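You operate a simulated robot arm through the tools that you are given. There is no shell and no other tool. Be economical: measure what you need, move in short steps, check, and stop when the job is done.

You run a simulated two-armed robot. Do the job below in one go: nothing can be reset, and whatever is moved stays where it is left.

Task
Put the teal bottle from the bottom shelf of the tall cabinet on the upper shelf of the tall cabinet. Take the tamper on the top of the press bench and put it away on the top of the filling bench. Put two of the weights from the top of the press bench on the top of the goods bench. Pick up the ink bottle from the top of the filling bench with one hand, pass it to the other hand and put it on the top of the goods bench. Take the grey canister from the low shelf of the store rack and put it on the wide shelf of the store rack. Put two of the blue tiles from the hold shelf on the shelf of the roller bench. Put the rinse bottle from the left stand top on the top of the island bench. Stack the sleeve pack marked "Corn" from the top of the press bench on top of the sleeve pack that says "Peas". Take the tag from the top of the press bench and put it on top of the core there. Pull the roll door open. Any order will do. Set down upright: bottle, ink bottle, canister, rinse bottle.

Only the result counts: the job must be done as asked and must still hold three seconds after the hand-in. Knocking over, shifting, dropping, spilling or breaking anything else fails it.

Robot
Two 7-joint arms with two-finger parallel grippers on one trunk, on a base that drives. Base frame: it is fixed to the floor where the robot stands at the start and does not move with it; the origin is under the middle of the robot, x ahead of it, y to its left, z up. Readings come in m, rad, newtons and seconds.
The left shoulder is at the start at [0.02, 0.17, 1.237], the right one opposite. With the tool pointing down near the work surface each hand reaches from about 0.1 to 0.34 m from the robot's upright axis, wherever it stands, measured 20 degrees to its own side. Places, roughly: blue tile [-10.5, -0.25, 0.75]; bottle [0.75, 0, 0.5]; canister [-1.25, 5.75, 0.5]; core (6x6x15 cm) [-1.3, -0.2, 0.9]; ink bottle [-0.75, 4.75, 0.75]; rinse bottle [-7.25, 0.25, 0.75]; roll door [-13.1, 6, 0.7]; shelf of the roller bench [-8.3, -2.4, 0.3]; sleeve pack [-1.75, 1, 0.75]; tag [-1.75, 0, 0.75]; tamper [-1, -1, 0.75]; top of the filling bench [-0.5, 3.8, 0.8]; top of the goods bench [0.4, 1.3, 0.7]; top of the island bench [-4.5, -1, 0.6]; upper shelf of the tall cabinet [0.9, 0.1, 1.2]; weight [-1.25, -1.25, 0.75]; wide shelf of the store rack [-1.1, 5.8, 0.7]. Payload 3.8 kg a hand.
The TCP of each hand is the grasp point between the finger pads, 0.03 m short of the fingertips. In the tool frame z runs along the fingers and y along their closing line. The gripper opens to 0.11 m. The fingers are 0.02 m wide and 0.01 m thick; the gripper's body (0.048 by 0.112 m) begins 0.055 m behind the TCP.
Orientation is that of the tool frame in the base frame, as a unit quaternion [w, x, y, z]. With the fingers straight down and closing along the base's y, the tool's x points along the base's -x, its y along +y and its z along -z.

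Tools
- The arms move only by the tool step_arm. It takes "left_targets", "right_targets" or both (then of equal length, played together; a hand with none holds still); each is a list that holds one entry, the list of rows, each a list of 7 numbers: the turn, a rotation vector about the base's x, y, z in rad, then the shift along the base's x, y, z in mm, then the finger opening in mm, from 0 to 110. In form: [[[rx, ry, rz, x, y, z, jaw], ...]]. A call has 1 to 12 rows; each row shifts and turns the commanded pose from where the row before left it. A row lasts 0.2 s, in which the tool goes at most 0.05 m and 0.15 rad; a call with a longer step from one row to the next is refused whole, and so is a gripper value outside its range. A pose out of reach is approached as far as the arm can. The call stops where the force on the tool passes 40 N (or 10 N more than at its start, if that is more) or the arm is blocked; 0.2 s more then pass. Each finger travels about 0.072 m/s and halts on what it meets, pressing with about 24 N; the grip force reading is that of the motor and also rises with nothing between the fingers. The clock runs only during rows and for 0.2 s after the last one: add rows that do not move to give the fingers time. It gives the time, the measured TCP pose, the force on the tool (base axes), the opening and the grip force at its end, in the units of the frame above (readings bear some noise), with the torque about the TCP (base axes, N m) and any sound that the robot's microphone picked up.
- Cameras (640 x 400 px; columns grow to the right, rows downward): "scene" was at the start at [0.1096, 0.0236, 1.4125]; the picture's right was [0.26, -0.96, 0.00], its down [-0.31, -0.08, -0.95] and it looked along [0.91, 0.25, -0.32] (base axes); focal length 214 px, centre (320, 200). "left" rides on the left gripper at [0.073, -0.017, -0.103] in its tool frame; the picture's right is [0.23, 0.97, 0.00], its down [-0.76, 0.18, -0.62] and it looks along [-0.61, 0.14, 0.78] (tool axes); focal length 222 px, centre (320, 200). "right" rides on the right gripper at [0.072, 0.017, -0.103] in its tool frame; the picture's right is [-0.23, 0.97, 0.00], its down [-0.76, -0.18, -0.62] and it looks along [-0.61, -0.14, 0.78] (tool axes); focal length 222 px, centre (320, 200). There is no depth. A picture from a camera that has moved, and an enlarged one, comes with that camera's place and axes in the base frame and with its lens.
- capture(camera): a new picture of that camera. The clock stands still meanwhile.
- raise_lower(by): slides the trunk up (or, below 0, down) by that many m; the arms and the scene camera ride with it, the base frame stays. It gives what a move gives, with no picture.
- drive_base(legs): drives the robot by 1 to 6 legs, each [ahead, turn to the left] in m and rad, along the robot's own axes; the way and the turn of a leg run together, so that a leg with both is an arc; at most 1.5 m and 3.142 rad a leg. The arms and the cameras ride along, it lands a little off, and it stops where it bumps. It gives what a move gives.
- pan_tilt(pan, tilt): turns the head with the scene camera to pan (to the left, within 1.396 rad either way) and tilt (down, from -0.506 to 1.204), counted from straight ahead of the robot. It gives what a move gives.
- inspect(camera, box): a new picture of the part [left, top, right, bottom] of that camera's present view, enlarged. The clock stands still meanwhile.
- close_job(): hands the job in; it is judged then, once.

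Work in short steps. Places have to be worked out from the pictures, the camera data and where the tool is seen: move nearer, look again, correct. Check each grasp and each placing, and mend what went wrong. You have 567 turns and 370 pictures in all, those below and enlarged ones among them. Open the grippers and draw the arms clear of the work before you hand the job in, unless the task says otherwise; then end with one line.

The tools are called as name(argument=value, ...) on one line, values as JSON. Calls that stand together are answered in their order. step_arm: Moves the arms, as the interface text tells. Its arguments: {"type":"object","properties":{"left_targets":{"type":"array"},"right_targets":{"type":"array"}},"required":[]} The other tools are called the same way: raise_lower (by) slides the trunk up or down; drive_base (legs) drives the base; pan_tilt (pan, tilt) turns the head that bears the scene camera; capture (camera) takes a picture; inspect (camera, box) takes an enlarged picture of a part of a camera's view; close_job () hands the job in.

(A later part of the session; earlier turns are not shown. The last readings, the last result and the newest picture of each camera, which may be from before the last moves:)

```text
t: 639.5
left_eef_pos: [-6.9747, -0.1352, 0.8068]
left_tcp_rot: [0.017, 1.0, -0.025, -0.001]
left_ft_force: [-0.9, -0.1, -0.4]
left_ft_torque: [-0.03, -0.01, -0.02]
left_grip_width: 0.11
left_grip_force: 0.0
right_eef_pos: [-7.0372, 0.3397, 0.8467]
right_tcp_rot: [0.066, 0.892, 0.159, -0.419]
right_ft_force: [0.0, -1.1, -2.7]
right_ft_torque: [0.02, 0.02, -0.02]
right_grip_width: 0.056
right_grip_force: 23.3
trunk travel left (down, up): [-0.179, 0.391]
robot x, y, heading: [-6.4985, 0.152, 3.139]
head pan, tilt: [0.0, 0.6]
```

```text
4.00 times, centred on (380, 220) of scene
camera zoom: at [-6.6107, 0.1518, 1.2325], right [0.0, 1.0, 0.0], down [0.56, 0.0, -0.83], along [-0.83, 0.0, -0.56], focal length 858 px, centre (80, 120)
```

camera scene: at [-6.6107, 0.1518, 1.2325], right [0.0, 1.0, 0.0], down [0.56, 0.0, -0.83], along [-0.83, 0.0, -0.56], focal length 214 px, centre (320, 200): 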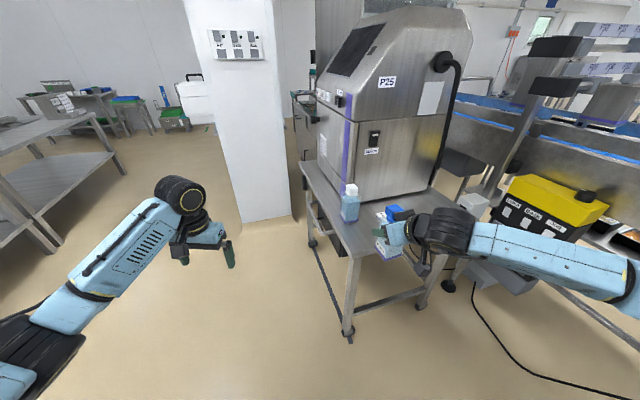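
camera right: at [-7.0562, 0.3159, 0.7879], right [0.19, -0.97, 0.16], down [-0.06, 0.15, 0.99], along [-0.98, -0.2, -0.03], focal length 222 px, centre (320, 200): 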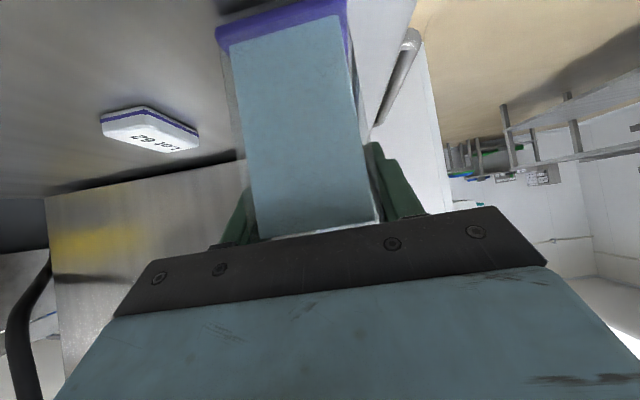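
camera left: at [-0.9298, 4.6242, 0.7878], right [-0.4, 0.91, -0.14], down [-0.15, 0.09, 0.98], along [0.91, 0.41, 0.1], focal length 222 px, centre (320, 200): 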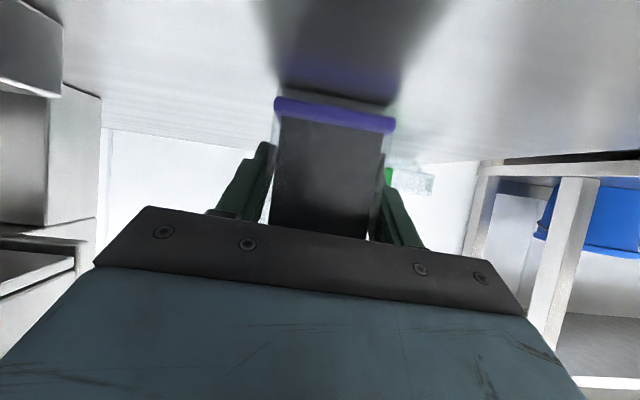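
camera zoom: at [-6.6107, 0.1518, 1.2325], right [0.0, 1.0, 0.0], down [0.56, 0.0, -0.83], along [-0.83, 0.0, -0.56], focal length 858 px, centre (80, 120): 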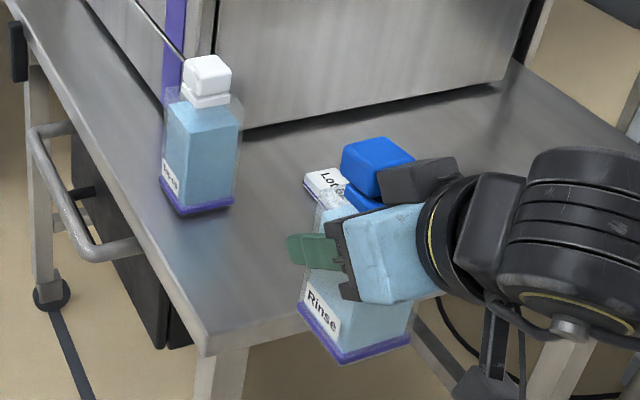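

"Rinse" is confirmed. I back off and drive to the long side of the island bench.

raise_lower(by=0.15)

drive_base(legs=[[-0.25, 0], [0, 1.87], [0.4, 0], [0, 1.57], [1.2, 0], [0, -1.57]])

capture(camera="scene")

```text
t: 641.2
left_eef_pos: [-6.9758, -0.1349, 0.9575]
left_tcp_rot: [0.017, 1.0, -0.024, 0.0]
left_ft_force: [-0.4, 0.8, 0.2]
left_ft_torque: [-0.01, -0.01, -0.02]
left_grip_width: 0.1099
left_grip_force: 0.0
right_eef_pos: [-7.0369, 0.3397, 0.9972]
right_tcp_rot: [0.066, 0.892, 0.16, -0.418]
right_ft_force: [-0.5, 0.6, -4.2]
right_ft_torque: [-0.05, 0.02, 0.02]
right_grip_width: 0.0559
right_grip_force: 23.5
trunk travel left (down, up): [-0.329, 0.241]
robot x, y, heading: [-6.4992, 0.1521, 3.141]
head pan, tilt: [0.0, 0.6]
```

```text
t: 663.0
left_eef_pos: [-4.5846, -0.301, 0.9571]
left_tcp_rot: [0.011, 0.628, 0.778, 0.013]
left_ft_force: [-0.9, -0.5, 1.0]
left_ft_torque: [0.04, 0.04, 0.02]
left_grip_width: 0.1099
left_grip_force: 0.0
right_eef_pos: [-5.0275, -0.4823, 0.9964]
right_tcp_rot: [0.372, 0.417, 0.804, -0.203]
right_ft_force: [0.0, -0.3, -3.7]
right_ft_torque: [-0.05, -0.03, 0.04]
right_grip_width: 0.056
right_grip_force: 23.7
trunk travel left (down, up): [-0.329, 0.241]
robot x, y, heading: [-4.9846, 0.0784, -1.314]
head pan, tilt: [0.0, 0.6]
```

```text
156 pictures are left
camera scene: at [-4.9583, -0.0221, 1.3825], right [-0.97, -0.26, 0.0], down [-0.14, 0.55, -0.82], along [0.21, -0.8, -0.57], focal length 214 px, centre (320, 200)
```

scene: 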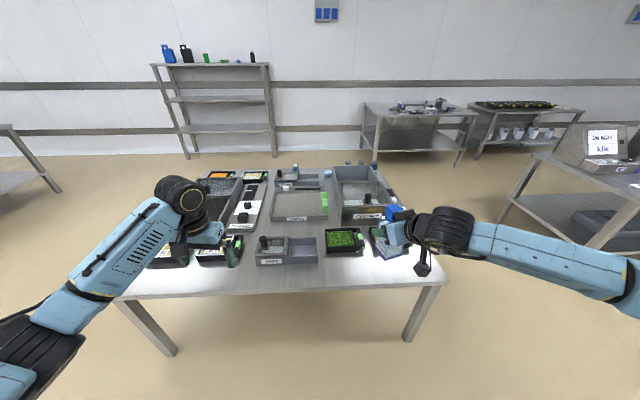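

I zoom on the bench top to choose a free spot.

inspect(camera="scene", box=[110, 160, 450, 320])

```text
1.88 times, centred on (280, 240) of scene
camera zoom: at [-4.9583, -0.0221, 1.3825], right [-0.97, -0.26, 0.0], down [-0.14, 0.55, -0.82], along [0.21, -0.8, -0.57], focal length 404 px, centre (395, 125)
```

zoom: 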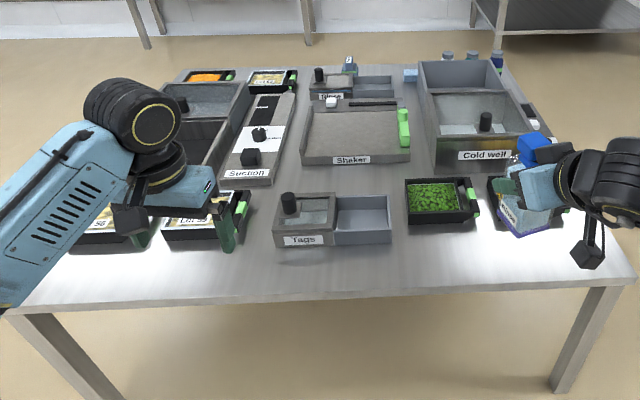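

The front strip before the black tray right of centre is free, bench top ≈0.59. I drive 0.1 m closer, extend the hand over that strip and lower the trunk.

drive_base(legs=[[0.1, 0]])

step_arm(right_targets=[[[0, 0, 0, -32, -30.5, 0, 50], [0, 0, 0, -32, -30.5, 0, 50], [0, 0, 0, -32, -30.5, 0, 50]]])

raise_lower(by=-0.27)

capture(camera="scene")

capture(camera="right")

```text
t: 664.2
left_eef_pos: [-4.5588, -0.3975, 0.9567]
left_tcp_rot: [0.01, 0.628, 0.778, 0.012]
left_ft_force: [0.1, -0.3, 0.3]
left_ft_torque: [0.04, 0.02, 0.0]
left_grip_width: 0.1099
left_grip_force: 0.0
right_eef_pos: [-5.0019, -0.579, 0.996]
right_tcp_rot: [0.371, 0.416, 0.805, -0.202]
right_ft_force: [0.0, -0.3, -3.6]
right_ft_torque: [-0.03, 0.02, 0.02]
right_grip_width: 0.056
right_grip_force: 23.9
trunk travel left (down, up): [-0.329, 0.241]
robot x, y, heading: [-4.9573, -0.0126, -1.317]
head pan, tilt: [0.0, 0.6]
```

```text
t: 665.0
left_eef_pos: [-4.5605, -0.3969, 0.9569]
left_tcp_rot: [0.011, 0.628, 0.778, 0.012]
left_ft_force: [-0.6, 0.6, 0.9]
left_ft_torque: [-0.02, -0.03, 0.0]
left_grip_width: 0.1099
left_grip_force: 0.1
right_eef_pos: [-5.0972, -0.6709, 0.998]
right_tcp_rot: [0.373, 0.416, 0.805, -0.201]
right_ft_force: [0.3, -0.3, -3.3]
right_ft_torque: [-0.02, -0.01, 0.01]
right_grip_width: 0.0559
right_grip_force: 23.7
trunk travel left (down, up): [-0.329, 0.241]
robot x, y, heading: [-4.9596, -0.0119, -1.31]
head pan, tilt: [0.0, 0.6]
```

```text
t: 667.7
left_eef_pos: [-4.5589, -0.3972, 0.6868]
left_tcp_rot: [0.012, 0.628, 0.778, 0.012]
left_ft_force: [-0.2, 0.0, -0.2]
left_ft_torque: [0.03, 0.02, -0.02]
left_grip_width: 0.1099
left_grip_force: 0.0
right_eef_pos: [-5.0966, -0.6698, 0.7286]
right_tcp_rot: [0.371, 0.417, 0.805, -0.202]
right_ft_force: [0.7, 0.1, -3.6]
right_ft_torque: [-0.01, -0.02, 0.0]
right_grip_width: 0.0563
right_grip_force: 23.9
trunk travel left (down, up): [-0.059, 0.511]
robot x, y, heading: [-4.9601, -0.012, -1.307]
head pan, tilt: [0.0, 0.6]
```

```text
154 pictures are left
camera scene: at [-4.9328, -0.1177, 1.1126], right [-0.97, -0.26, 0.0], down [-0.14, 0.55, -0.82], along [0.21, -0.8, -0.57], focal length 214 px, centre (320, 200)
```

scene: 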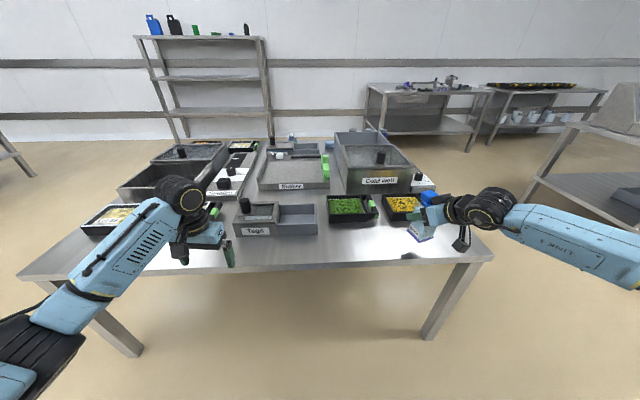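

```text
153 pictures are left
camera right: at [-5.1547, -0.5564, 0.7382], right [0.89, 0.44, 0.16], down [-0.13, -0.1, 0.99], along [0.45, -0.89, -0.03], focal length 222 px, centre (320, 200)
```

right: 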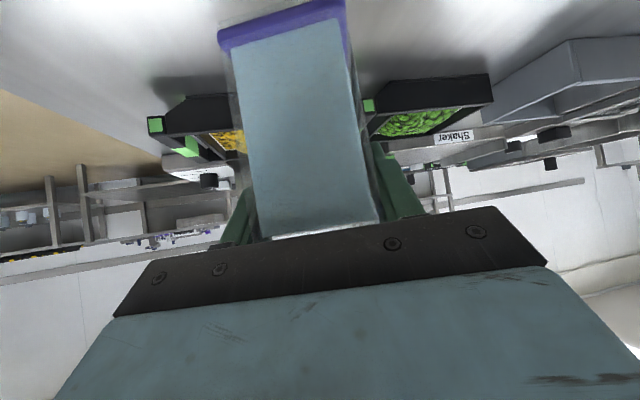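

I zoom to see clearance around the bottle.

inspect(camera="scene", box=[310, 170, 510, 295])

```text
3.20 times, centred on (410, 232) of scene
camera zoom: at [-4.9328, -0.1177, 1.1126], right [-0.97, -0.26, 0.0], down [-0.14, 0.55, -0.82], along [0.21, -0.8, -0.57], focal length 686 px, centre (32, 96)
```

zoom: 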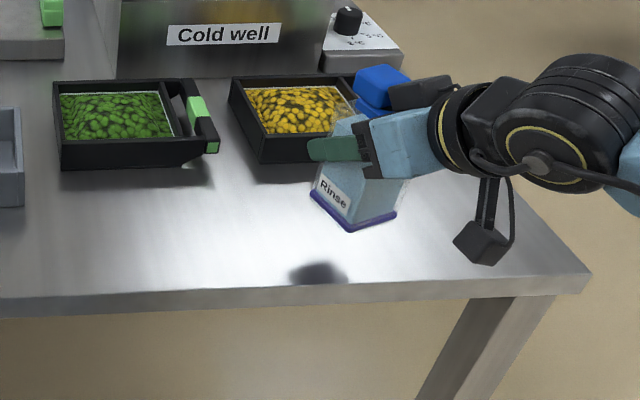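

The landing spot is clear, slightly near the edge. I move 20 mm deeper and lower in steps.

step_arm(right_targets=[[[0, 0, 0, 5, -19, -10, 50], [0, 0, 0, 0, 0, -15, 50], [0, 0, 0, 0, 0, -8, 50], [0, 0, 0, 0, 0, -5, 50]]])

inspect(camera="scene", box=[310, 170, 510, 295])

```text
t: 668.7
left_eef_pos: [-4.5582, -0.3964, 0.687]
left_tcp_rot: [0.011, 0.628, 0.778, 0.012]
left_ft_force: [-0.4, 0.0, 1.0]
left_ft_torque: [0.01, -0.03, -0.04]
left_grip_width: 0.1101
left_grip_force: 0.0
right_eef_pos: [-5.0911, -0.6888, 0.6905]
right_tcp_rot: [0.371, 0.417, 0.805, -0.202]
right_ft_force: [0.5, 0.1, -2.8]
right_ft_torque: [-0.03, -0.02, 0.03]
right_grip_width: 0.0559
right_grip_force: 23.9
trunk travel left (down, up): [-0.059, 0.511]
robot x, y, heading: [-4.9584, -0.0113, -1.312]
head pan, tilt: [0.0, 0.6]
```

```text
3.20 times, centred on (410, 232) of scene
camera zoom: at [-4.9328, -0.1178, 1.1125], right [-0.97, -0.26, 0.0], down [-0.14, 0.55, -0.82], along [0.21, -0.8, -0.57], focal length 686 px, centre (32, 96)
```

zoom: 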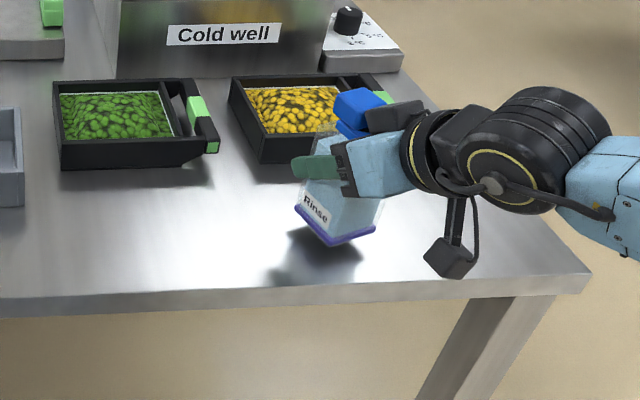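

Continuing down.

step_arm(right_targets=[[[0, 0, 0, 0, 0, -6, 50], [0, 0, 0, 0, 0, -5, 50], [0, 0, 0, 0, 0, -4, 50], [0, 0, 0, 0, 0, -4, 50], [0, 0, 0, 0, 0, 0, 50]]])

```text
t: 669.9
left_eef_pos: [-4.5601, -0.3957, 0.6883]
left_tcp_rot: [0.011, 0.629, 0.777, 0.011]
left_ft_force: [0.0, 0.0, -0.7]
left_ft_torque: [0.01, 0.01, 0.01]
left_grip_width: 0.11
left_grip_force: 0.1
right_eef_pos: [-5.092, -0.688, 0.6748]
right_tcp_rot: [0.374, 0.417, 0.803, -0.206]
right_ft_force: [-3.1, -1.3, 21.4]
right_ft_torque: [0.43, -0.23, 0.19]
right_grip_width: 0.056
right_grip_force: 11.8
trunk travel left (down, up): [-0.059, 0.511]
robot x, y, heading: [-4.9601, -0.0078, -1.312]
head pan, tilt: [0.0, 0.6]
```

Contact at 0.675. I relieve 2 mm, then open and retreat back and up along the tool line.

step_arm(right_targets=[[[0, 0, 0, 0, 0, 2, 50], [0, 0, 0, 0, 0, 0, 65], [0, 0, 0, 0, 0, 0, 85], [0, 0, 0, 0, 0, 0, 95], [0, 0, 0, -17, 30, 5, 95], [0, 0, 0, -17, 30, 5, 95], [0, 0, 0, -17, 30, 20, 95], [0, 0, 0, 0, 0, 40, 95]]])

inspect(camera="scene", box=[310, 170, 510, 295])

```text
t: 671.7
left_eef_pos: [-4.5586, -0.397, 0.6862]
left_tcp_rot: [0.012, 0.629, 0.777, 0.013]
left_ft_force: [0.6, 0.6, 0.8]
left_ft_torque: [-0.03, -0.02, -0.02]
left_grip_width: 0.1097
left_grip_force: 0.0
right_eef_pos: [-5.1429, -0.5972, 0.7434]
right_tcp_rot: [0.371, 0.417, 0.805, -0.203]
right_ft_force: [-0.2, -1.5, -0.8]
right_ft_torque: [-0.04, 0.0, 0.0]
right_grip_width: 0.095
right_grip_force: 0.0
trunk travel left (down, up): [-0.059, 0.511]
robot x, y, heading: [-4.9628, -0.0074, -1.312]
head pan, tilt: [0.0, 0.6]
```

```text
3.20 times, centred on (410, 232) of scene
camera zoom: at [-4.9327, -0.1174, 1.1125], right [-0.97, -0.26, 0.0], down [-0.14, 0.55, -0.83], along [0.21, -0.8, -0.56], focal length 686 px, centre (32, 96)
```

zoom: 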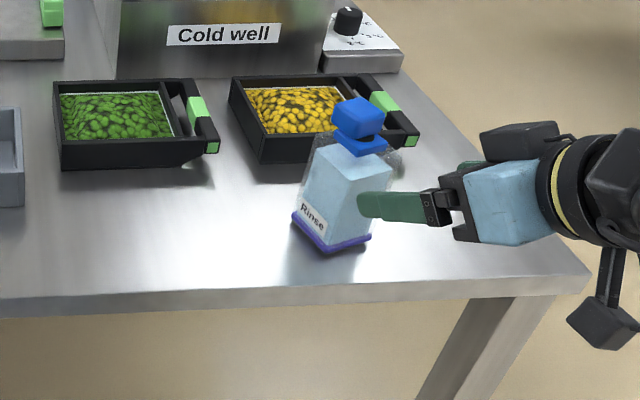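

The rinse bottle stands on the island bench. I back away and restore the right hand to vertical.

drive_base(legs=[[-0.35, 0]])

raise_lower(by=0.3)

step_arm(right_targets=[[[0.1205, 0.0816, 0, 10, 10, 10, 110], [0.1205, 0.0816, 0, 10, 10, 10, 110], [0.1205, 0.0816, 0, 10, 10, 10, 110], [0.1205, 0.0816, 0, 10, 10, 0, 110], [0.1205, 0.0816, 0, 10, 10, 0, 110], [0.1205, 0.0816, 0, 10, 10, 0, 110], [0, 0, -0.11, 10, 0, 0, 110], [0, 0, -0.11, 10, 0, 0, 110], [0, 0, -0.11, 10, 0, 0, 110]]])

pan_tilt(pan=-0.9, tilt=0.35)

capture(camera="scene")

```text
t: 674.0
left_eef_pos: [-4.6513, -0.0561, 0.6868]
left_tcp_rot: [0.011, 0.631, 0.776, 0.012]
left_ft_force: [0.9, 0.3, 1.3]
left_ft_torque: [-0.03, 0.01, -0.01]
left_grip_width: 0.1097
left_grip_force: 0.0
right_eef_pos: [-5.2351, -0.2529, 0.7432]
right_tcp_rot: [0.37, 0.419, 0.804, -0.203]
right_ft_force: [0.4, -0.2, 0.3]
right_ft_torque: [-0.01, 0.04, 0.0]
right_grip_width: 0.0951
right_grip_force: 0.0
trunk travel left (down, up): [-0.059, 0.511]
robot x, y, heading: [-5.0514, 0.3327, -1.316]
head pan, tilt: [0.0, 0.6]
```

```text
t: 677.0
left_eef_pos: [-4.6507, -0.056, 0.9862]
left_tcp_rot: [0.011, 0.631, 0.776, 0.012]
left_ft_force: [0.1, 0.1, 0.3]
left_ft_torque: [0.01, 0.03, 0.01]
left_grip_width: 0.1101
left_grip_force: 0.0
right_eef_pos: [-5.2355, -0.2533, 1.0442]
right_tcp_rot: [0.371, 0.419, 0.803, -0.203]
right_ft_force: [0.3, 0.0, -0.3]
right_ft_torque: [0.01, 0.0, 0.0]
right_grip_width: 0.095
right_grip_force: 0.0
trunk travel left (down, up): [-0.359, 0.211]
robot x, y, heading: [-5.0464, 0.3309, -1.316]
head pan, tilt: [0.0, 0.6]
```

```text
t: 679.0
left_eef_pos: [-4.651, -0.054, 0.9865]
left_tcp_rot: [0.011, 0.631, 0.776, 0.013]
left_ft_force: [0.4, -0.1, -0.2]
left_ft_torque: [-0.04, -0.01, -0.03]
left_grip_width: 0.1099
left_grip_force: 0.1
right_eef_pos: [-5.1461, -0.1926, 1.0729]
right_tcp_rot: [-0.002, 0.602, 0.799, -0.002]
right_ft_force: [-0.1, -0.1, 0.1]
right_ft_torque: [0.01, 0.01, 0.0]
right_grip_width: 0.11
right_grip_force: 0.1
trunk travel left (down, up): [-0.359, 0.211]
robot x, y, heading: [-5.0484, 0.3324, -1.317]
head pan, tilt: [0.0, 0.6]
```

```text
t: 680.2
left_eef_pos: [-4.6514, -0.0557, 0.9874]
left_tcp_rot: [0.011, 0.631, 0.776, 0.013]
left_ft_force: [-1.1, 1.1, -1.2]
left_ft_torque: [-0.01, -0.01, -0.02]
left_grip_width: 0.1101
left_grip_force: 0.1
right_eef_pos: [-5.1457, -0.1927, 1.0729]
right_tcp_rot: [-0.002, 0.601, 0.8, -0.002]
right_ft_force: [-0.5, -0.4, -0.7]
right_ft_torque: [0.01, -0.01, -0.01]
right_grip_width: 0.11
right_grip_force: 0.0
trunk travel left (down, up): [-0.359, 0.211]
robot x, y, heading: [-5.0507, 0.3352, -1.317]
head pan, tilt: [-0.901, 0.351]
```

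```text
149 pictures are left
camera scene: at [-5.1017, 0.2371, 1.4353], right [-0.8, 0.6, 0.0], down [0.21, 0.27, -0.94], along [-0.56, -0.75, -0.34], focal length 214 px, centre (320, 200)
```

scene: 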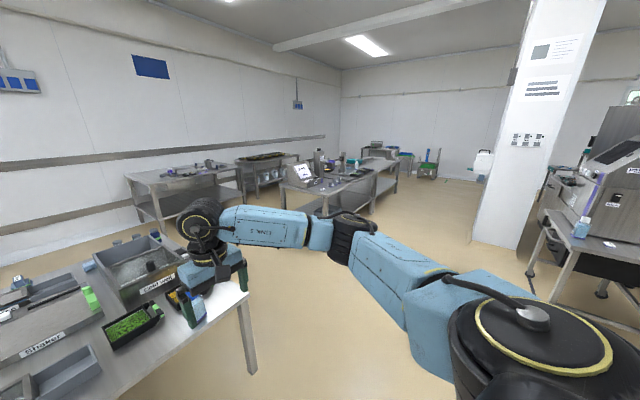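

I'll head west through the gap between the column and the next bench to find the hold shelf.

drive_base(legs=[[0, -1.287], [1.5, 0], [1.05, 0]])

pan_tilt(pan=-0.3, tilt=0.4)

capture(camera="scene")

```text
t: 695.8
left_eef_pos: [-7.4904, -1.465, 0.9872]
left_tcp_rot: [0.016, 0.97, 0.243, 0.003]
left_ft_force: [0.1, 0.0, 0.5]
left_ft_torque: [0.0, 0.02, -0.03]
left_grip_width: 0.1103
left_grip_force: 0.0
right_eef_pos: [-7.7632, -1.0292, 1.0733]
right_tcp_rot: [-0.002, 0.96, 0.279, 0.0]
right_ft_force: [0.9, -0.9, -0.5]
right_ft_torque: [0.02, -0.02, -0.01]
right_grip_width: 0.1103
right_grip_force: 0.1
trunk travel left (down, up): [-0.359, 0.211]
robot x, y, heading: [-7.2296, -0.9751, -2.607]
head pan, tilt: [-0.901, 0.351]
```

```text
t: 696.8
left_eef_pos: [-7.4897, -1.4658, 0.9861]
left_tcp_rot: [0.016, 0.97, 0.243, 0.003]
left_ft_force: [-0.9, 0.8, -0.6]
left_ft_torque: [0.0, 0.0, -0.01]
left_grip_width: 0.1102
left_grip_force: 0.1
right_eef_pos: [-7.7619, -1.0296, 1.073]
right_tcp_rot: [-0.002, 0.96, 0.28, 0.0]
right_ft_force: [-0.1, -0.3, -0.1]
right_ft_torque: [-0.03, -0.02, -0.02]
right_grip_width: 0.1101
right_grip_force: 0.1
trunk travel left (down, up): [-0.359, 0.211]
robot x, y, heading: [-7.2295, -0.9765, -2.605]
head pan, tilt: [-0.3, 0.4]
```

```text
148 pictures are left
camera scene: at [-7.3392, -1.0076, 1.4307], right [-0.24, 0.97, 0.0], down [0.38, 0.09, -0.92], along [-0.9, -0.22, -0.39], focal length 214 px, centre (320, 200)
```

scene: 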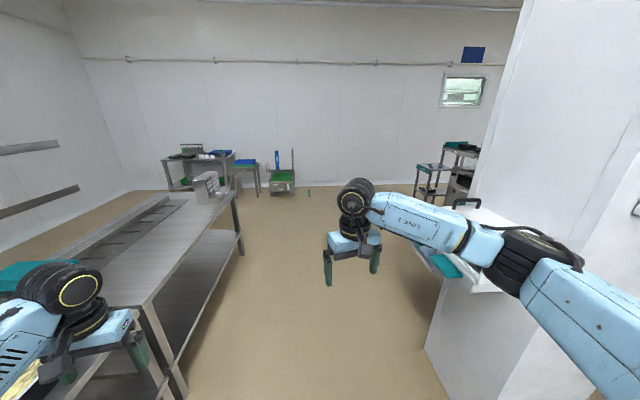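

The roller bench is on the left and the hold shelf seems to be the small rack beyond the column. I drive on through the gap.

drive_base(legs=[[0, -0.25], [1.5, 0], [0.4, 0], [0, -0.8]])

pan_tilt(pan=0.0, tilt=0.5)

capture(camera="scene")

```text
t: 709.3
left_eef_pos: [-9.6279, -1.5085, 0.9872]
left_tcp_rot: [0.016, 0.959, -0.283, -0.005]
left_ft_force: [0.0, 0.0, -0.6]
left_ft_torque: [-0.01, 0.03, -0.01]
left_grip_width: 0.1102
left_grip_force: 0.0
right_eef_pos: [-9.3764, -1.0629, 1.0733]
right_tcp_rot: [-0.002, 0.969, -0.246, 0.001]
right_ft_force: [0.2, -0.3, -0.2]
right_ft_torque: [-0.01, 0.02, -0.02]
right_grip_width: 0.1101
right_grip_force: 0.1
trunk travel left (down, up): [-0.359, 0.211]
robot x, y, heading: [-9.0685, -1.5001, 2.616]
head pan, tilt: [-0.3, 0.4]
```

```text
t: 710.1
left_eef_pos: [-9.6272, -1.511, 0.9862]
left_tcp_rot: [0.016, 0.959, -0.283, -0.005]
left_ft_force: [1.5, 0.6, -0.8]
left_ft_torque: [0.03, 0.0, 0.03]
left_grip_width: 0.1099
left_grip_force: 0.1
right_eef_pos: [-9.3759, -1.0606, 1.0734]
right_tcp_rot: [-0.003, 0.969, -0.246, 0.001]
right_ft_force: [-0.4, 0.3, 0.3]
right_ft_torque: [0.0, 0.02, 0.01]
right_grip_width: 0.1098
right_grip_force: 0.1
trunk travel left (down, up): [-0.359, 0.211]
robot x, y, heading: [-9.0745, -1.4998, 2.616]
head pan, tilt: [0.0, 0.499]
```

```text
147 pictures are left
camera scene: at [-9.1691, -1.4446, 1.4216], right [0.5, 0.86, 0.0], down [0.41, -0.24, -0.88], along [-0.76, 0.44, -0.48], focal length 214 px, centre (320, 200)
```

scene: 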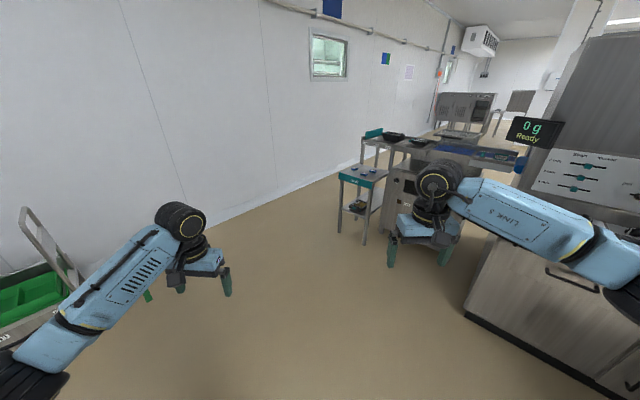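

The small stand straight ahead may be the hold shelf; I zoom.

inspect(camera="scene", box=[320, 115, 480, 250])

```text
2.96 times, centred on (400, 182) of scene
camera zoom: at [-9.1691, -1.4446, 1.4216], right [0.5, 0.86, 0.0], down [0.41, -0.24, -0.88], along [-0.76, 0.44, -0.48], focal length 636 px, centre (83, 252)
```

zoom: 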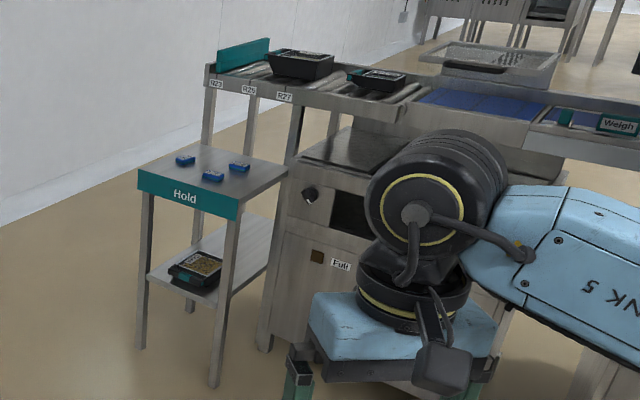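

Three blue tiles lie on the "Hold" stand at about (-10.4,-0.25), z≈0.75; its front faces my side. I drive up to it and square up.

drive_base(legs=[[0, -0.03], [1.3, 0], [0, -0.71]])

pan_tilt(pan=0.0, tilt=0.7)

capture(camera="scene")

```text
t: 719.0
left_eef_pos: [-10.6081, -0.4596, 0.9866]
left_tcp_rot: [0.013, 0.797, -0.604, -0.011]
left_ft_force: [0.0, 0.3, 0.0]
left_ft_torque: [-0.01, 0.0, -0.02]
left_grip_width: 0.1101
left_grip_force: 0.1
right_eef_pos: [-10.124, -0.2894, 1.0731]
right_tcp_rot: [-0.002, 0.82, -0.573, 0.001]
right_ft_force: [1.3, 0.0, -0.6]
right_ft_torque: [-0.03, 0.0, -0.02]
right_grip_width: 0.11
right_grip_force: 0.1
trunk travel left (down, up): [-0.359, 0.211]
robot x, y, heading: [-10.1853, -0.8143, 1.89]
head pan, tilt: [0.0, 0.499]
```

```text
t: 719.7
left_eef_pos: [-10.6093, -0.4593, 0.9866]
left_tcp_rot: [0.013, 0.797, -0.604, -0.011]
left_ft_force: [0.3, -0.8, -0.5]
left_ft_torque: [0.02, -0.03, 0.0]
left_grip_width: 0.1099
left_grip_force: 0.1
right_eef_pos: [-10.1246, -0.2893, 1.0737]
right_tcp_rot: [-0.001, 0.819, -0.573, 0.003]
right_ft_force: [-0.3, 0.4, 0.1]
right_ft_torque: [0.04, 0.0, 0.01]
right_grip_width: 0.1099
right_grip_force: 0.2
trunk travel left (down, up): [-0.359, 0.211]
robot x, y, heading: [-10.1887, -0.821, 1.896]
head pan, tilt: [0.0, 0.7]
```

```text
145 pictures are left
camera scene: at [-10.2196, -0.72, 1.4039], right [0.95, 0.32, 0.0], down [0.2, -0.61, -0.77], along [-0.24, 0.73, -0.64], focal length 214 px, centre (320, 200)
```

scene: 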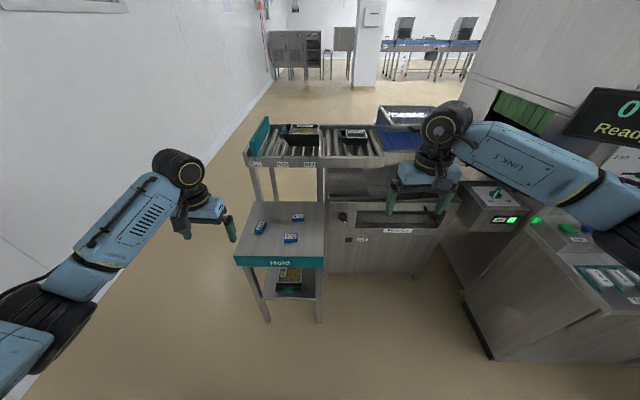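

T1, T2 and T3 are about 0.63–0.74 m ahead, slightly left. I move 0.25 m forward and turn 0.3 left so both hands can reach, then view from the hands.

drive_base(legs=[[0.25, 0], [0, 0.28]])

capture(camera="scene")

```text
t: 722.5
left_eef_pos: [-10.7743, -0.3505, 0.986]
left_tcp_rot: [0.013, 0.875, -0.484, -0.009]
left_ft_force: [0.9, -0.4, 0.0]
left_ft_torque: [0.0, 0.01, 0.01]
left_grip_width: 0.1099
left_grip_force: 0.0
right_eef_pos: [-10.3585, -0.0506, 1.0733]
right_tcp_rot: [-0.002, 0.893, -0.45, 0.002]
right_ft_force: [-0.8, 0.0, -0.5]
right_ft_torque: [0.0, -0.05, -0.02]
right_grip_width: 0.1099
right_grip_force: 0.1
trunk travel left (down, up): [-0.359, 0.211]
robot x, y, heading: [-10.2634, -0.5759, 2.177]
head pan, tilt: [0.0, 0.7]
```

```text
144 pictures are left
camera scene: at [-10.3287, -0.4907, 1.4039], right [0.82, 0.57, 0.0], down [0.37, -0.53, -0.76], along [-0.44, 0.63, -0.64], focal length 214 px, centre (320, 200)
```

scene: 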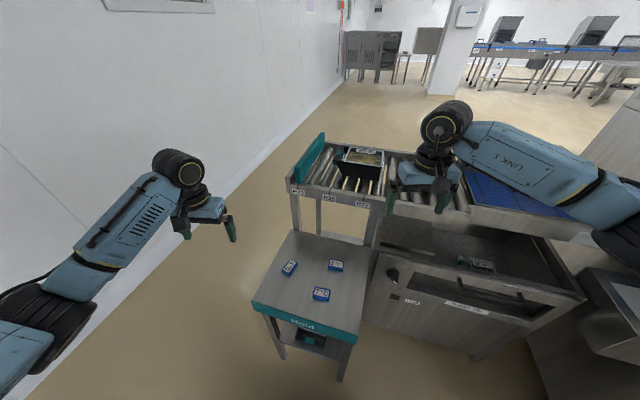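

The table is nearer z≈0.70. I move 0.05 m closer, bring the right hand above the nearest tile (T2), then lower the trunk.

step_arm(right_targets=[[[0, 0, 0, -22, -31, 0, 80], [0, 0, 0, -22, -31, 0, 80], [0, 0, 0, -22, -32, 0, 80], [0, 0, 0, -22, -32, 0, 80], [0, 0, 0, -22, -32, 0, 80], [0, 0, 0, -22, -32, 0, 80]]])

drive_base(legs=[[0.05, 0]])

raise_lower(by=-0.2)

capture(camera="right")

capture(camera="scene")

```text
t: 723.9
left_eef_pos: [-10.7741, -0.3504, 0.9872]
left_tcp_rot: [0.013, 0.875, -0.484, -0.009]
left_ft_force: [0.6, -0.4, 0.8]
left_ft_torque: [0.01, -0.01, 0.0]
left_grip_width: 0.11
left_grip_force: 0.1
right_eef_pos: [-10.4894, -0.2404, 1.0746]
right_tcp_rot: [-0.003, 0.892, -0.451, 0.002]
right_ft_force: [-0.2, 0.2, -0.1]
right_ft_torque: [0.02, -0.03, 0.02]
right_grip_width: 0.0798
right_grip_force: 0.0
trunk travel left (down, up): [-0.359, 0.211]
robot x, y, heading: [-10.2653, -0.5762, 2.179]
head pan, tilt: [0.0, 0.7]
```

```text
t: 724.8
left_eef_pos: [-10.8034, -0.308, 0.9858]
left_tcp_rot: [0.014, 0.875, -0.484, -0.008]
left_ft_force: [0.5, 0.5, -0.5]
left_ft_torque: [-0.02, -0.02, 0.0]
left_grip_width: 0.1098
left_grip_force: 0.0
right_eef_pos: [-10.5187, -0.197, 1.0751]
right_tcp_rot: [-0.002, 0.893, -0.451, 0.001]
right_ft_force: [-0.1, -0.2, -0.1]
right_ft_torque: [-0.07, 0.03, 0.0]
right_grip_width: 0.0798
right_grip_force: 0.0
trunk travel left (down, up): [-0.359, 0.211]
robot x, y, heading: [-10.2923, -0.5383, 2.178]
head pan, tilt: [0.0, 0.7]
```

```text
t: 727.0
left_eef_pos: [-10.8022, -0.3104, 0.7863]
left_tcp_rot: [0.014, 0.875, -0.484, -0.009]
left_ft_force: [-0.5, 0.0, 0.9]
left_ft_torque: [-0.02, -0.02, -0.02]
left_grip_width: 0.1099
left_grip_force: 0.2
right_eef_pos: [-10.5184, -0.1988, 0.8751]
right_tcp_rot: [-0.002, 0.893, -0.45, 0.001]
right_ft_force: [0.0, -0.8, 0.2]
right_ft_torque: [-0.03, -0.01, 0.0]
right_grip_width: 0.0798
right_grip_force: 0.1
trunk travel left (down, up): [-0.159, 0.411]
robot x, y, heading: [-10.2913, -0.5356, 2.179]
head pan, tilt: [0.0, 0.7]
```

```text
143 pictures are left
camera right: at [-10.4891, -0.2669, 0.978], right [-0.92, -0.4, 0.0], down [-0.31, 0.72, 0.62], along [-0.24, 0.58, -0.78], focal length 222 px, centre (320, 200)
```

right: 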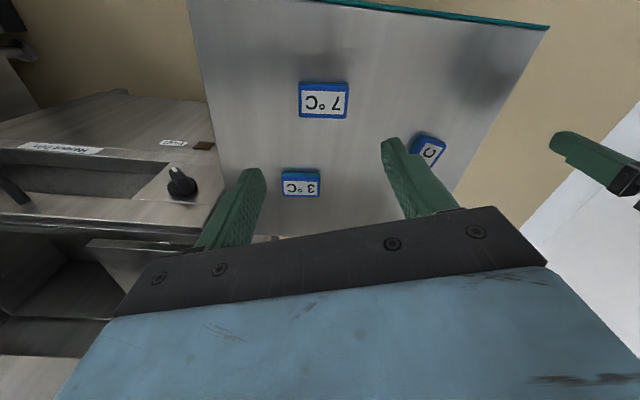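

```text
142 pictures are left
camera scene: at [-10.3566, -0.4495, 1.204], right [0.82, 0.57, 0.0], down [0.37, -0.53, -0.77], along [-0.44, 0.63, -0.64], focal length 214 px, centre (320, 200)
```

scene: 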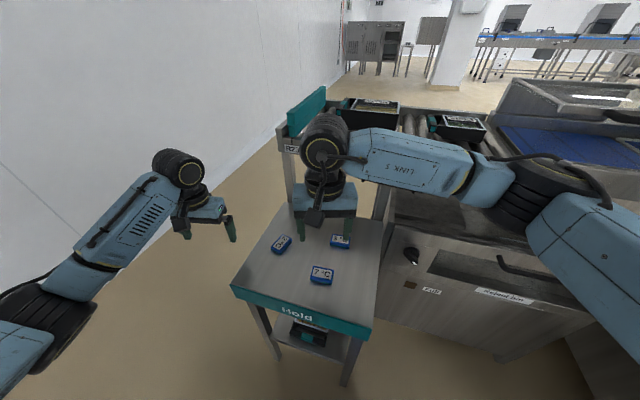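

Tile "7 °C" is directly below the right hand at (-10.52,-0.20), top ≈0.705. I yaw -0.2 to align and descend to just above the table.

step_arm(right_targets=[[[0, 0, -0.1, -1, -1, -30, 90], [0, 0, -0.1, -1, -1, -35, 90], [0, 0, 0, 0, 0, -35, 90], [0, 0, 0, 0, 0, -30, 90]]])

capture(camera="right")

```text
t: 728.0
left_eef_pos: [-10.8019, -0.3095, 0.7866]
left_tcp_rot: [0.015, 0.875, -0.484, -0.009]
left_ft_force: [0.7, 0.1, -0.5]
left_ft_torque: [-0.02, 0.01, -0.02]
left_grip_width: 0.1101
left_grip_force: 0.0
right_eef_pos: [-10.5193, -0.1998, 0.7457]
right_tcp_rot: [-0.003, 0.843, -0.538, 0.002]
right_ft_force: [0.2, -0.2, 0.3]
right_ft_torque: [0.0, 0.02, 0.02]
right_grip_width: 0.0901
right_grip_force: 0.0
trunk travel left (down, up): [-0.159, 0.411]
robot x, y, heading: [-10.295, -0.5335, 2.174]
head pan, tilt: [0.0, 0.7]
```

```text
141 pictures are left
camera right: at [-10.5044, -0.2733, 0.8489], right [-0.98, -0.2, 0.0], down [-0.16, 0.76, 0.62], along [-0.12, 0.61, -0.78], focal length 222 px, centre (320, 200)
```

right: 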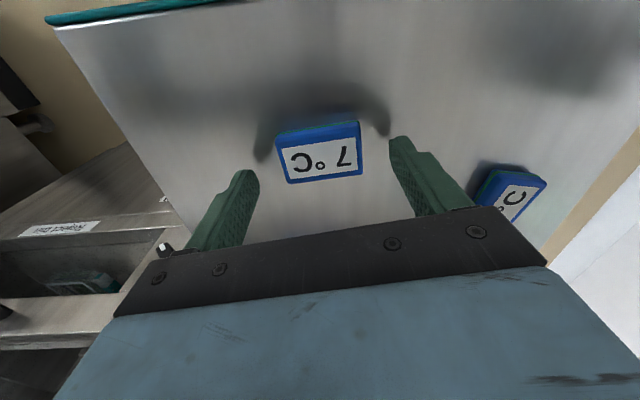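

Centred. I lower until the fingertips nearly touch the table.

step_arm(right_targets=[[[0, 0, 0, 0, 0, -12, 90], [0, 0, 0, 0, 0, -6, 90], [0, 0, 0, 0, 0, -4, 90], [0, 0, 0, 0, 0, -3, 90]]])

capture(camera="right")

```text
t: 728.8
left_eef_pos: [-10.8024, -0.3083, 0.7864]
left_tcp_rot: [0.014, 0.874, -0.485, -0.008]
left_ft_force: [-0.1, -0.9, 0.0]
left_ft_torque: [0.0, 0.05, 0.01]
left_grip_width: 0.11
left_grip_force: 0.0
right_eef_pos: [-10.5205, -0.2012, 0.7308]
right_tcp_rot: [-0.001, 0.844, -0.536, -0.001]
right_ft_force: [1.7, -6.4, 15.2]
right_ft_torque: [-0.05, -0.72, -0.14]
right_grip_width: 0.0881
right_grip_force: 0.1
trunk travel left (down, up): [-0.159, 0.411]
robot x, y, heading: [-10.2958, -0.5352, 2.181]
head pan, tilt: [0.0, 0.7]
stopped in row 4 (right hand): the force on the tool passed its limit at 46 N (the readings are from after the stop); the commanded pose is now the measured one
```

```text
140 pictures are left
camera right: at [-10.5051, -0.2734, 0.8329], right [-0.98, -0.21, 0.0], down [-0.16, 0.76, 0.63], along [-0.13, 0.61, -0.78], focal length 222 px, centre (320, 200)
```

right: 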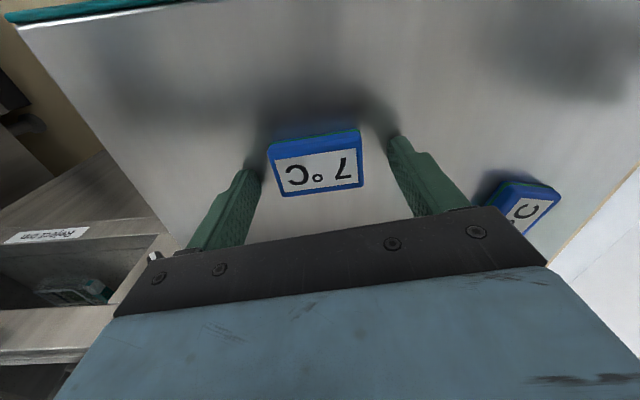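

The tips touch the table (z≈0.70). I lift 2 mm, close on the tile and lift.

step_arm(right_targets=[[[0, 0, 0, 0, 0, 3, 80], [0, 0, 0, 0, 0, 0, 60], [0, 0, 0, 0, 0, 0, 40], [0, 0, 0, 0, 0, 0, 30], [0, 0, 0, 0, 0, 0, 30], [0, 0, 0, 0, 0, 30, 30], [0, 0, 0, 0, 0, 40, 30]]])

capture(camera="right")

```text
t: 730.4
left_eef_pos: [-10.8017, -0.3101, 0.7877]
left_tcp_rot: [0.014, 0.875, -0.484, -0.009]
left_ft_force: [0.3, -0.2, 0.2]
left_ft_torque: [0.06, 0.0, 0.02]
left_grip_width: 0.1099
left_grip_force: 0.0
right_eef_pos: [-10.5205, -0.1992, 0.7995]
right_tcp_rot: [-0.002, 0.844, -0.536, -0.002]
right_ft_force: [-0.8, -0.7, -0.9]
right_ft_torque: [-0.06, -0.01, 0.03]
right_grip_width: 0.0555
right_grip_force: 24.1
trunk travel left (down, up): [-0.159, 0.411]
robot x, y, heading: [-10.2928, -0.5359, 2.179]
head pan, tilt: [0.0, 0.7]
```

```text
139 pictures are left
camera right: at [-10.5051, -0.2723, 0.9025], right [-0.98, -0.21, 0.0], down [-0.16, 0.76, 0.63], along [-0.13, 0.61, -0.78], focal length 222 px, centre (320, 200)
```

right: 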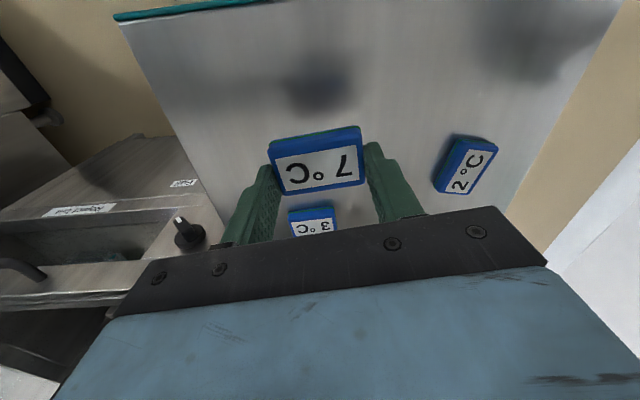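

Tile "7 °C" is held. I move the right hand aside and bring the left hand above tile "2 °C" at about (-10.67,-0.195).

step_arm(right_targets=[[[0, 0, 0, 0, 0, 30, 30], [0, 0, 0, 30, 21, 10, 30], [0, 0, 0, 30, 21, 10, 30], [0, 0, 0, 30, 21, 10, 30], [0, 0, 0, 30, 21, 10, 30], [0, 0, 0, 0, 0, 0, 30], [0, 0, 0, 0, 0, 0, 30]]], left_targets=[[[0, 0, 0, 0, 0, 30, 90], [0, 0, 0, 0, 0, 30, 90], [0, 0, 0, 26, 23, 0, 90], [0, 0, 0, 26, 23, 0, 90], [0, 0, 0, 26, 23, 0, 90], [0, 0, 0, 27, 23, 0, 90], [0, 0, 0, 27, 23, 0, 90]]])

capture(camera="left")

capture(camera="scene")

```text
t: 732.0
left_eef_pos: [-10.6728, -0.1918, 0.8478]
left_tcp_rot: [0.014, 0.875, -0.484, -0.009]
left_ft_force: [-0.1, 0.4, 0.1]
left_ft_torque: [-0.02, -0.01, -0.02]
left_grip_width: 0.09
left_grip_force: 0.1
right_eef_pos: [-10.3996, -0.1149, 0.8696]
right_tcp_rot: [-0.002, 0.844, -0.537, -0.001]
right_ft_force: [-0.1, 0.1, -0.4]
right_ft_torque: [0.0, 0.0, 0.04]
right_grip_width: 0.055
right_grip_force: 24.4
trunk travel left (down, up): [-0.159, 0.411]
robot x, y, heading: [-10.2914, -0.5368, 2.178]
head pan, tilt: [0.0, 0.7]
```

```text
138 pictures are left
camera left: at [-10.6165, -0.2439, 0.9506], right [-0.7, -0.71, 0.03], down [-0.54, 0.56, 0.63], along [-0.46, 0.43, -0.78], focal length 222 px, centre (320, 200)
```

left: 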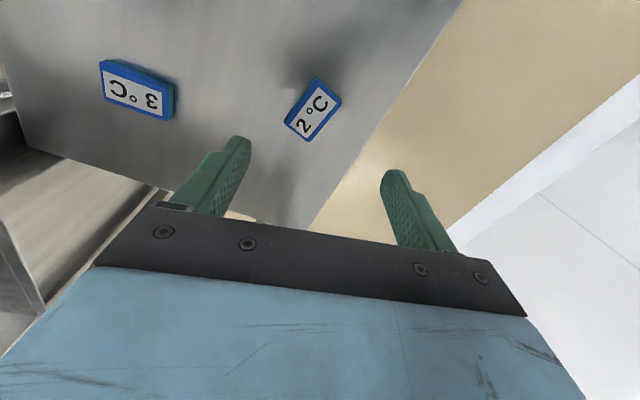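

```text
137 pictures are left
camera scene: at [-10.3561, -0.4491, 1.2039], right [0.82, 0.57, 0.0], down [0.37, -0.53, -0.76], along [-0.44, 0.63, -0.64], focal length 214 px, centre (320, 200)
```

scene: 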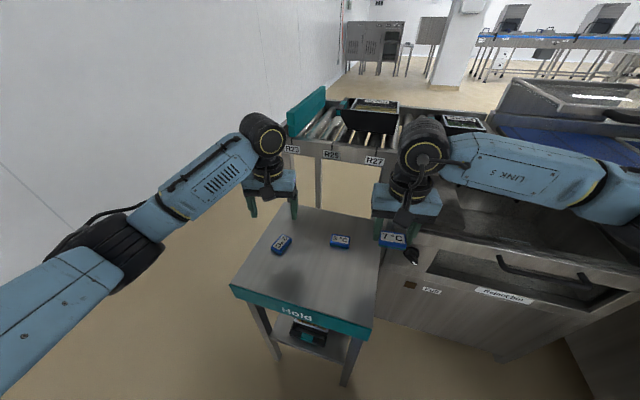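

Tile "2 °C" is right below. I yaw the left hand -0.42 to grip across its short side and descend.

step_arm(left_targets=[[[0, 0, -0.14, 2, 0, -25, 90], [0, 0, -0.14, 2, 0, -30, 90], [0, 0, -0.14, 2, 0, -30, 90]]])

capture(camera="left")

```text
t: 732.8
left_eef_pos: [-10.6644, -0.1958, 0.7603]
left_tcp_rot: [0.012, 0.753, -0.658, -0.011]
left_ft_force: [-0.1, -0.1, 0.5]
left_ft_torque: [-0.01, 0.0, 0.0]
left_grip_width: 0.0899
left_grip_force: 0.0
right_eef_pos: [-10.3995, -0.1158, 0.8693]
right_tcp_rot: [-0.002, 0.844, -0.537, -0.001]
right_ft_force: [-0.4, 1.3, -0.7]
right_ft_torque: [0.0, 0.0, 0.01]
right_grip_width: 0.055
right_grip_force: 24.3
trunk travel left (down, up): [-0.159, 0.411]
robot x, y, heading: [-10.2971, -0.5355, 2.18]
head pan, tilt: [0.0, 0.7]
```

```text
136 pictures are left
camera left: at [-10.6344, -0.2648, 0.8643], right [-0.93, -0.36, 0.03], down [-0.26, 0.73, 0.63], along [-0.25, 0.58, -0.78], focal length 222 px, centre (320, 200)
```

left: 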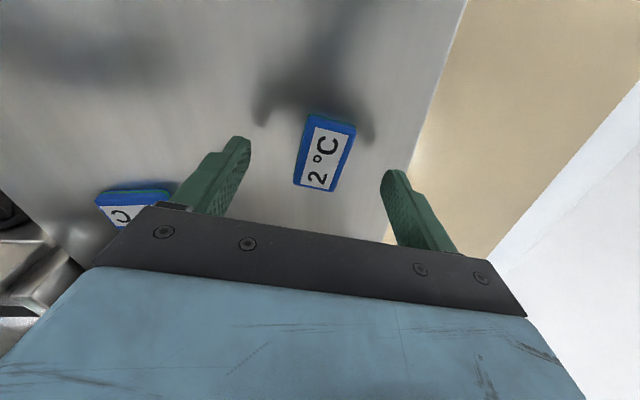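

Aligned. I lower to the table, close and lift.

step_arm(left_targets=[[[0, 0, 0, 0, 0, -15, 80], [0, 0, 0, 0, 0, -7, 80], [0, 0, 0, 0, 0, -4, 80]]])

```text
t: 733.6
left_eef_pos: [-10.6658, -0.1937, 0.7348]
left_tcp_rot: [0.012, 0.755, -0.656, -0.011]
left_ft_force: [0.5, 0.6, -0.1]
left_ft_torque: [-0.02, 0.02, 0.03]
left_grip_width: 0.0799
left_grip_force: 0.0
right_eef_pos: [-10.4002, -0.1155, 0.8689]
right_tcp_rot: [-0.001, 0.844, -0.536, -0.001]
right_ft_force: [-0.2, 0.2, 0.4]
right_ft_torque: [0.0, 0.03, -0.03]
right_grip_width: 0.0551
right_grip_force: 24.1
trunk travel left (down, up): [-0.159, 0.411]
robot x, y, heading: [-10.2923, -0.5359, 2.179]
head pan, tilt: [0.0, 0.7]
```

step_arm(left_targets=[[[0, 0, 0, 0, 0, -2, 70], [0, 0, 0, 0, 0, 0, 50], [0, 0, 0, 0, 0, 0, 30], [0, 0, 0, 0, 0, 0, 20], [0, 0, 0, 0, 0, 0, 20], [0, 0, 0, 0, 0, 30, 20], [0, 0, 0, 0, 0, 40, 20]]])

capture(camera="left")

```text
t: 735.2
left_eef_pos: [-10.6654, -0.192, 0.8039]
left_tcp_rot: [0.012, 0.755, -0.656, -0.011]
left_ft_force: [-0.3, -1.0, -0.2]
left_ft_torque: [-0.03, 0.01, -0.05]
left_grip_width: 0.0352
left_grip_force: 23.9
right_eef_pos: [-10.3988, -0.1166, 0.8699]
right_tcp_rot: [-0.002, 0.844, -0.537, -0.001]
right_ft_force: [0.5, 0.3, -1.4]
right_ft_torque: [0.0, 0.01, 0.0]
right_grip_width: 0.0549
right_grip_force: 24.2
trunk travel left (down, up): [-0.159, 0.411]
robot x, y, heading: [-10.2921, -0.535, 2.177]
head pan, tilt: [0.0, 0.7]
```

```text
135 pictures are left
camera left: at [-10.6356, -0.2624, 0.9065], right [-0.93, -0.36, 0.03], down [-0.26, 0.73, 0.63], along [-0.25, 0.58, -0.78], focal length 222 px, centre (320, 200)
```

left: 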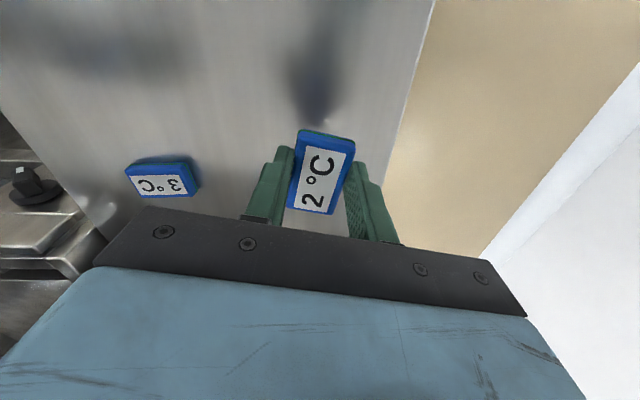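

Both tiles are held. I back away and drive to the long side of the roller bench.

drive_base(legs=[[-0.3, 0], [0, -2.579], [1.5, 0], [0.1, 0], [0, -0.868]])

pan_tilt(pan=0.0, tilt=0.6)

capture(camera="scene")

```text
t: 753.5
left_eef_pos: [-8.3655, -1.8524, 0.8024]
left_tcp_rot: [0.013, 0.757, 0.654, 0.011]
left_ft_force: [0.3, 0.2, 0.1]
left_ft_torque: [0.0, 0.0, -0.01]
left_grip_width: 0.0349
left_grip_force: 24.4
right_eef_pos: [-8.643, -1.8512, 0.8682]
right_tcp_rot: [0.001, 0.651, 0.759, -0.001]
right_ft_force: [-0.8, -0.1, 0.1]
right_ft_torque: [0.0, -0.02, 0.0]
right_grip_width: 0.0546
right_grip_force: 23.9
trunk travel left (down, up): [-0.159, 0.411]
robot x, y, heading: [-8.6212, -1.4176, -1.249]
head pan, tilt: [0.0, 0.7]
```

```text
t: 754.1
left_eef_pos: [-8.3646, -1.8521, 0.8018]
left_tcp_rot: [0.013, 0.757, 0.653, 0.01]
left_ft_force: [0.7, -0.3, 0.5]
left_ft_torque: [0.02, 0.05, -0.02]
left_grip_width: 0.0348
left_grip_force: 24.1
right_eef_pos: [-8.6414, -1.8519, 0.868]
right_tcp_rot: [0.001, 0.652, 0.759, -0.002]
right_ft_force: [0.0, 0.0, -0.3]
right_ft_torque: [0.01, 0.02, -0.03]
right_grip_width: 0.0548
right_grip_force: 24.2
trunk travel left (down, up): [-0.159, 0.411]
robot x, y, heading: [-8.6258, -1.4169, -1.251]
head pan, tilt: [0.0, 0.6]
```

```text
134 pictures are left
camera scene: at [-8.5914, -1.5242, 1.2125], right [-0.95, -0.32, 0.0], down [-0.18, 0.54, -0.82], along [0.26, -0.78, -0.57], focal length 214 px, centre (320, 200)
```

scene: 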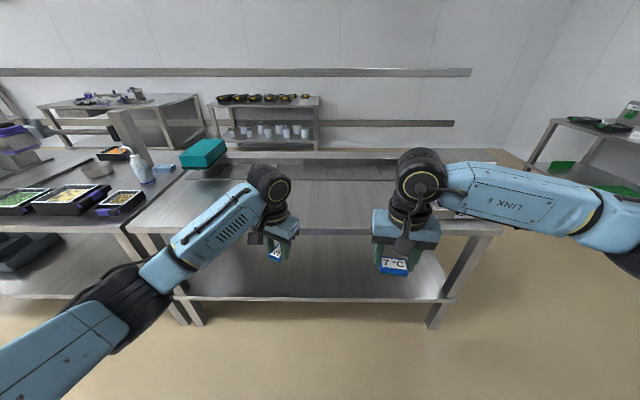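

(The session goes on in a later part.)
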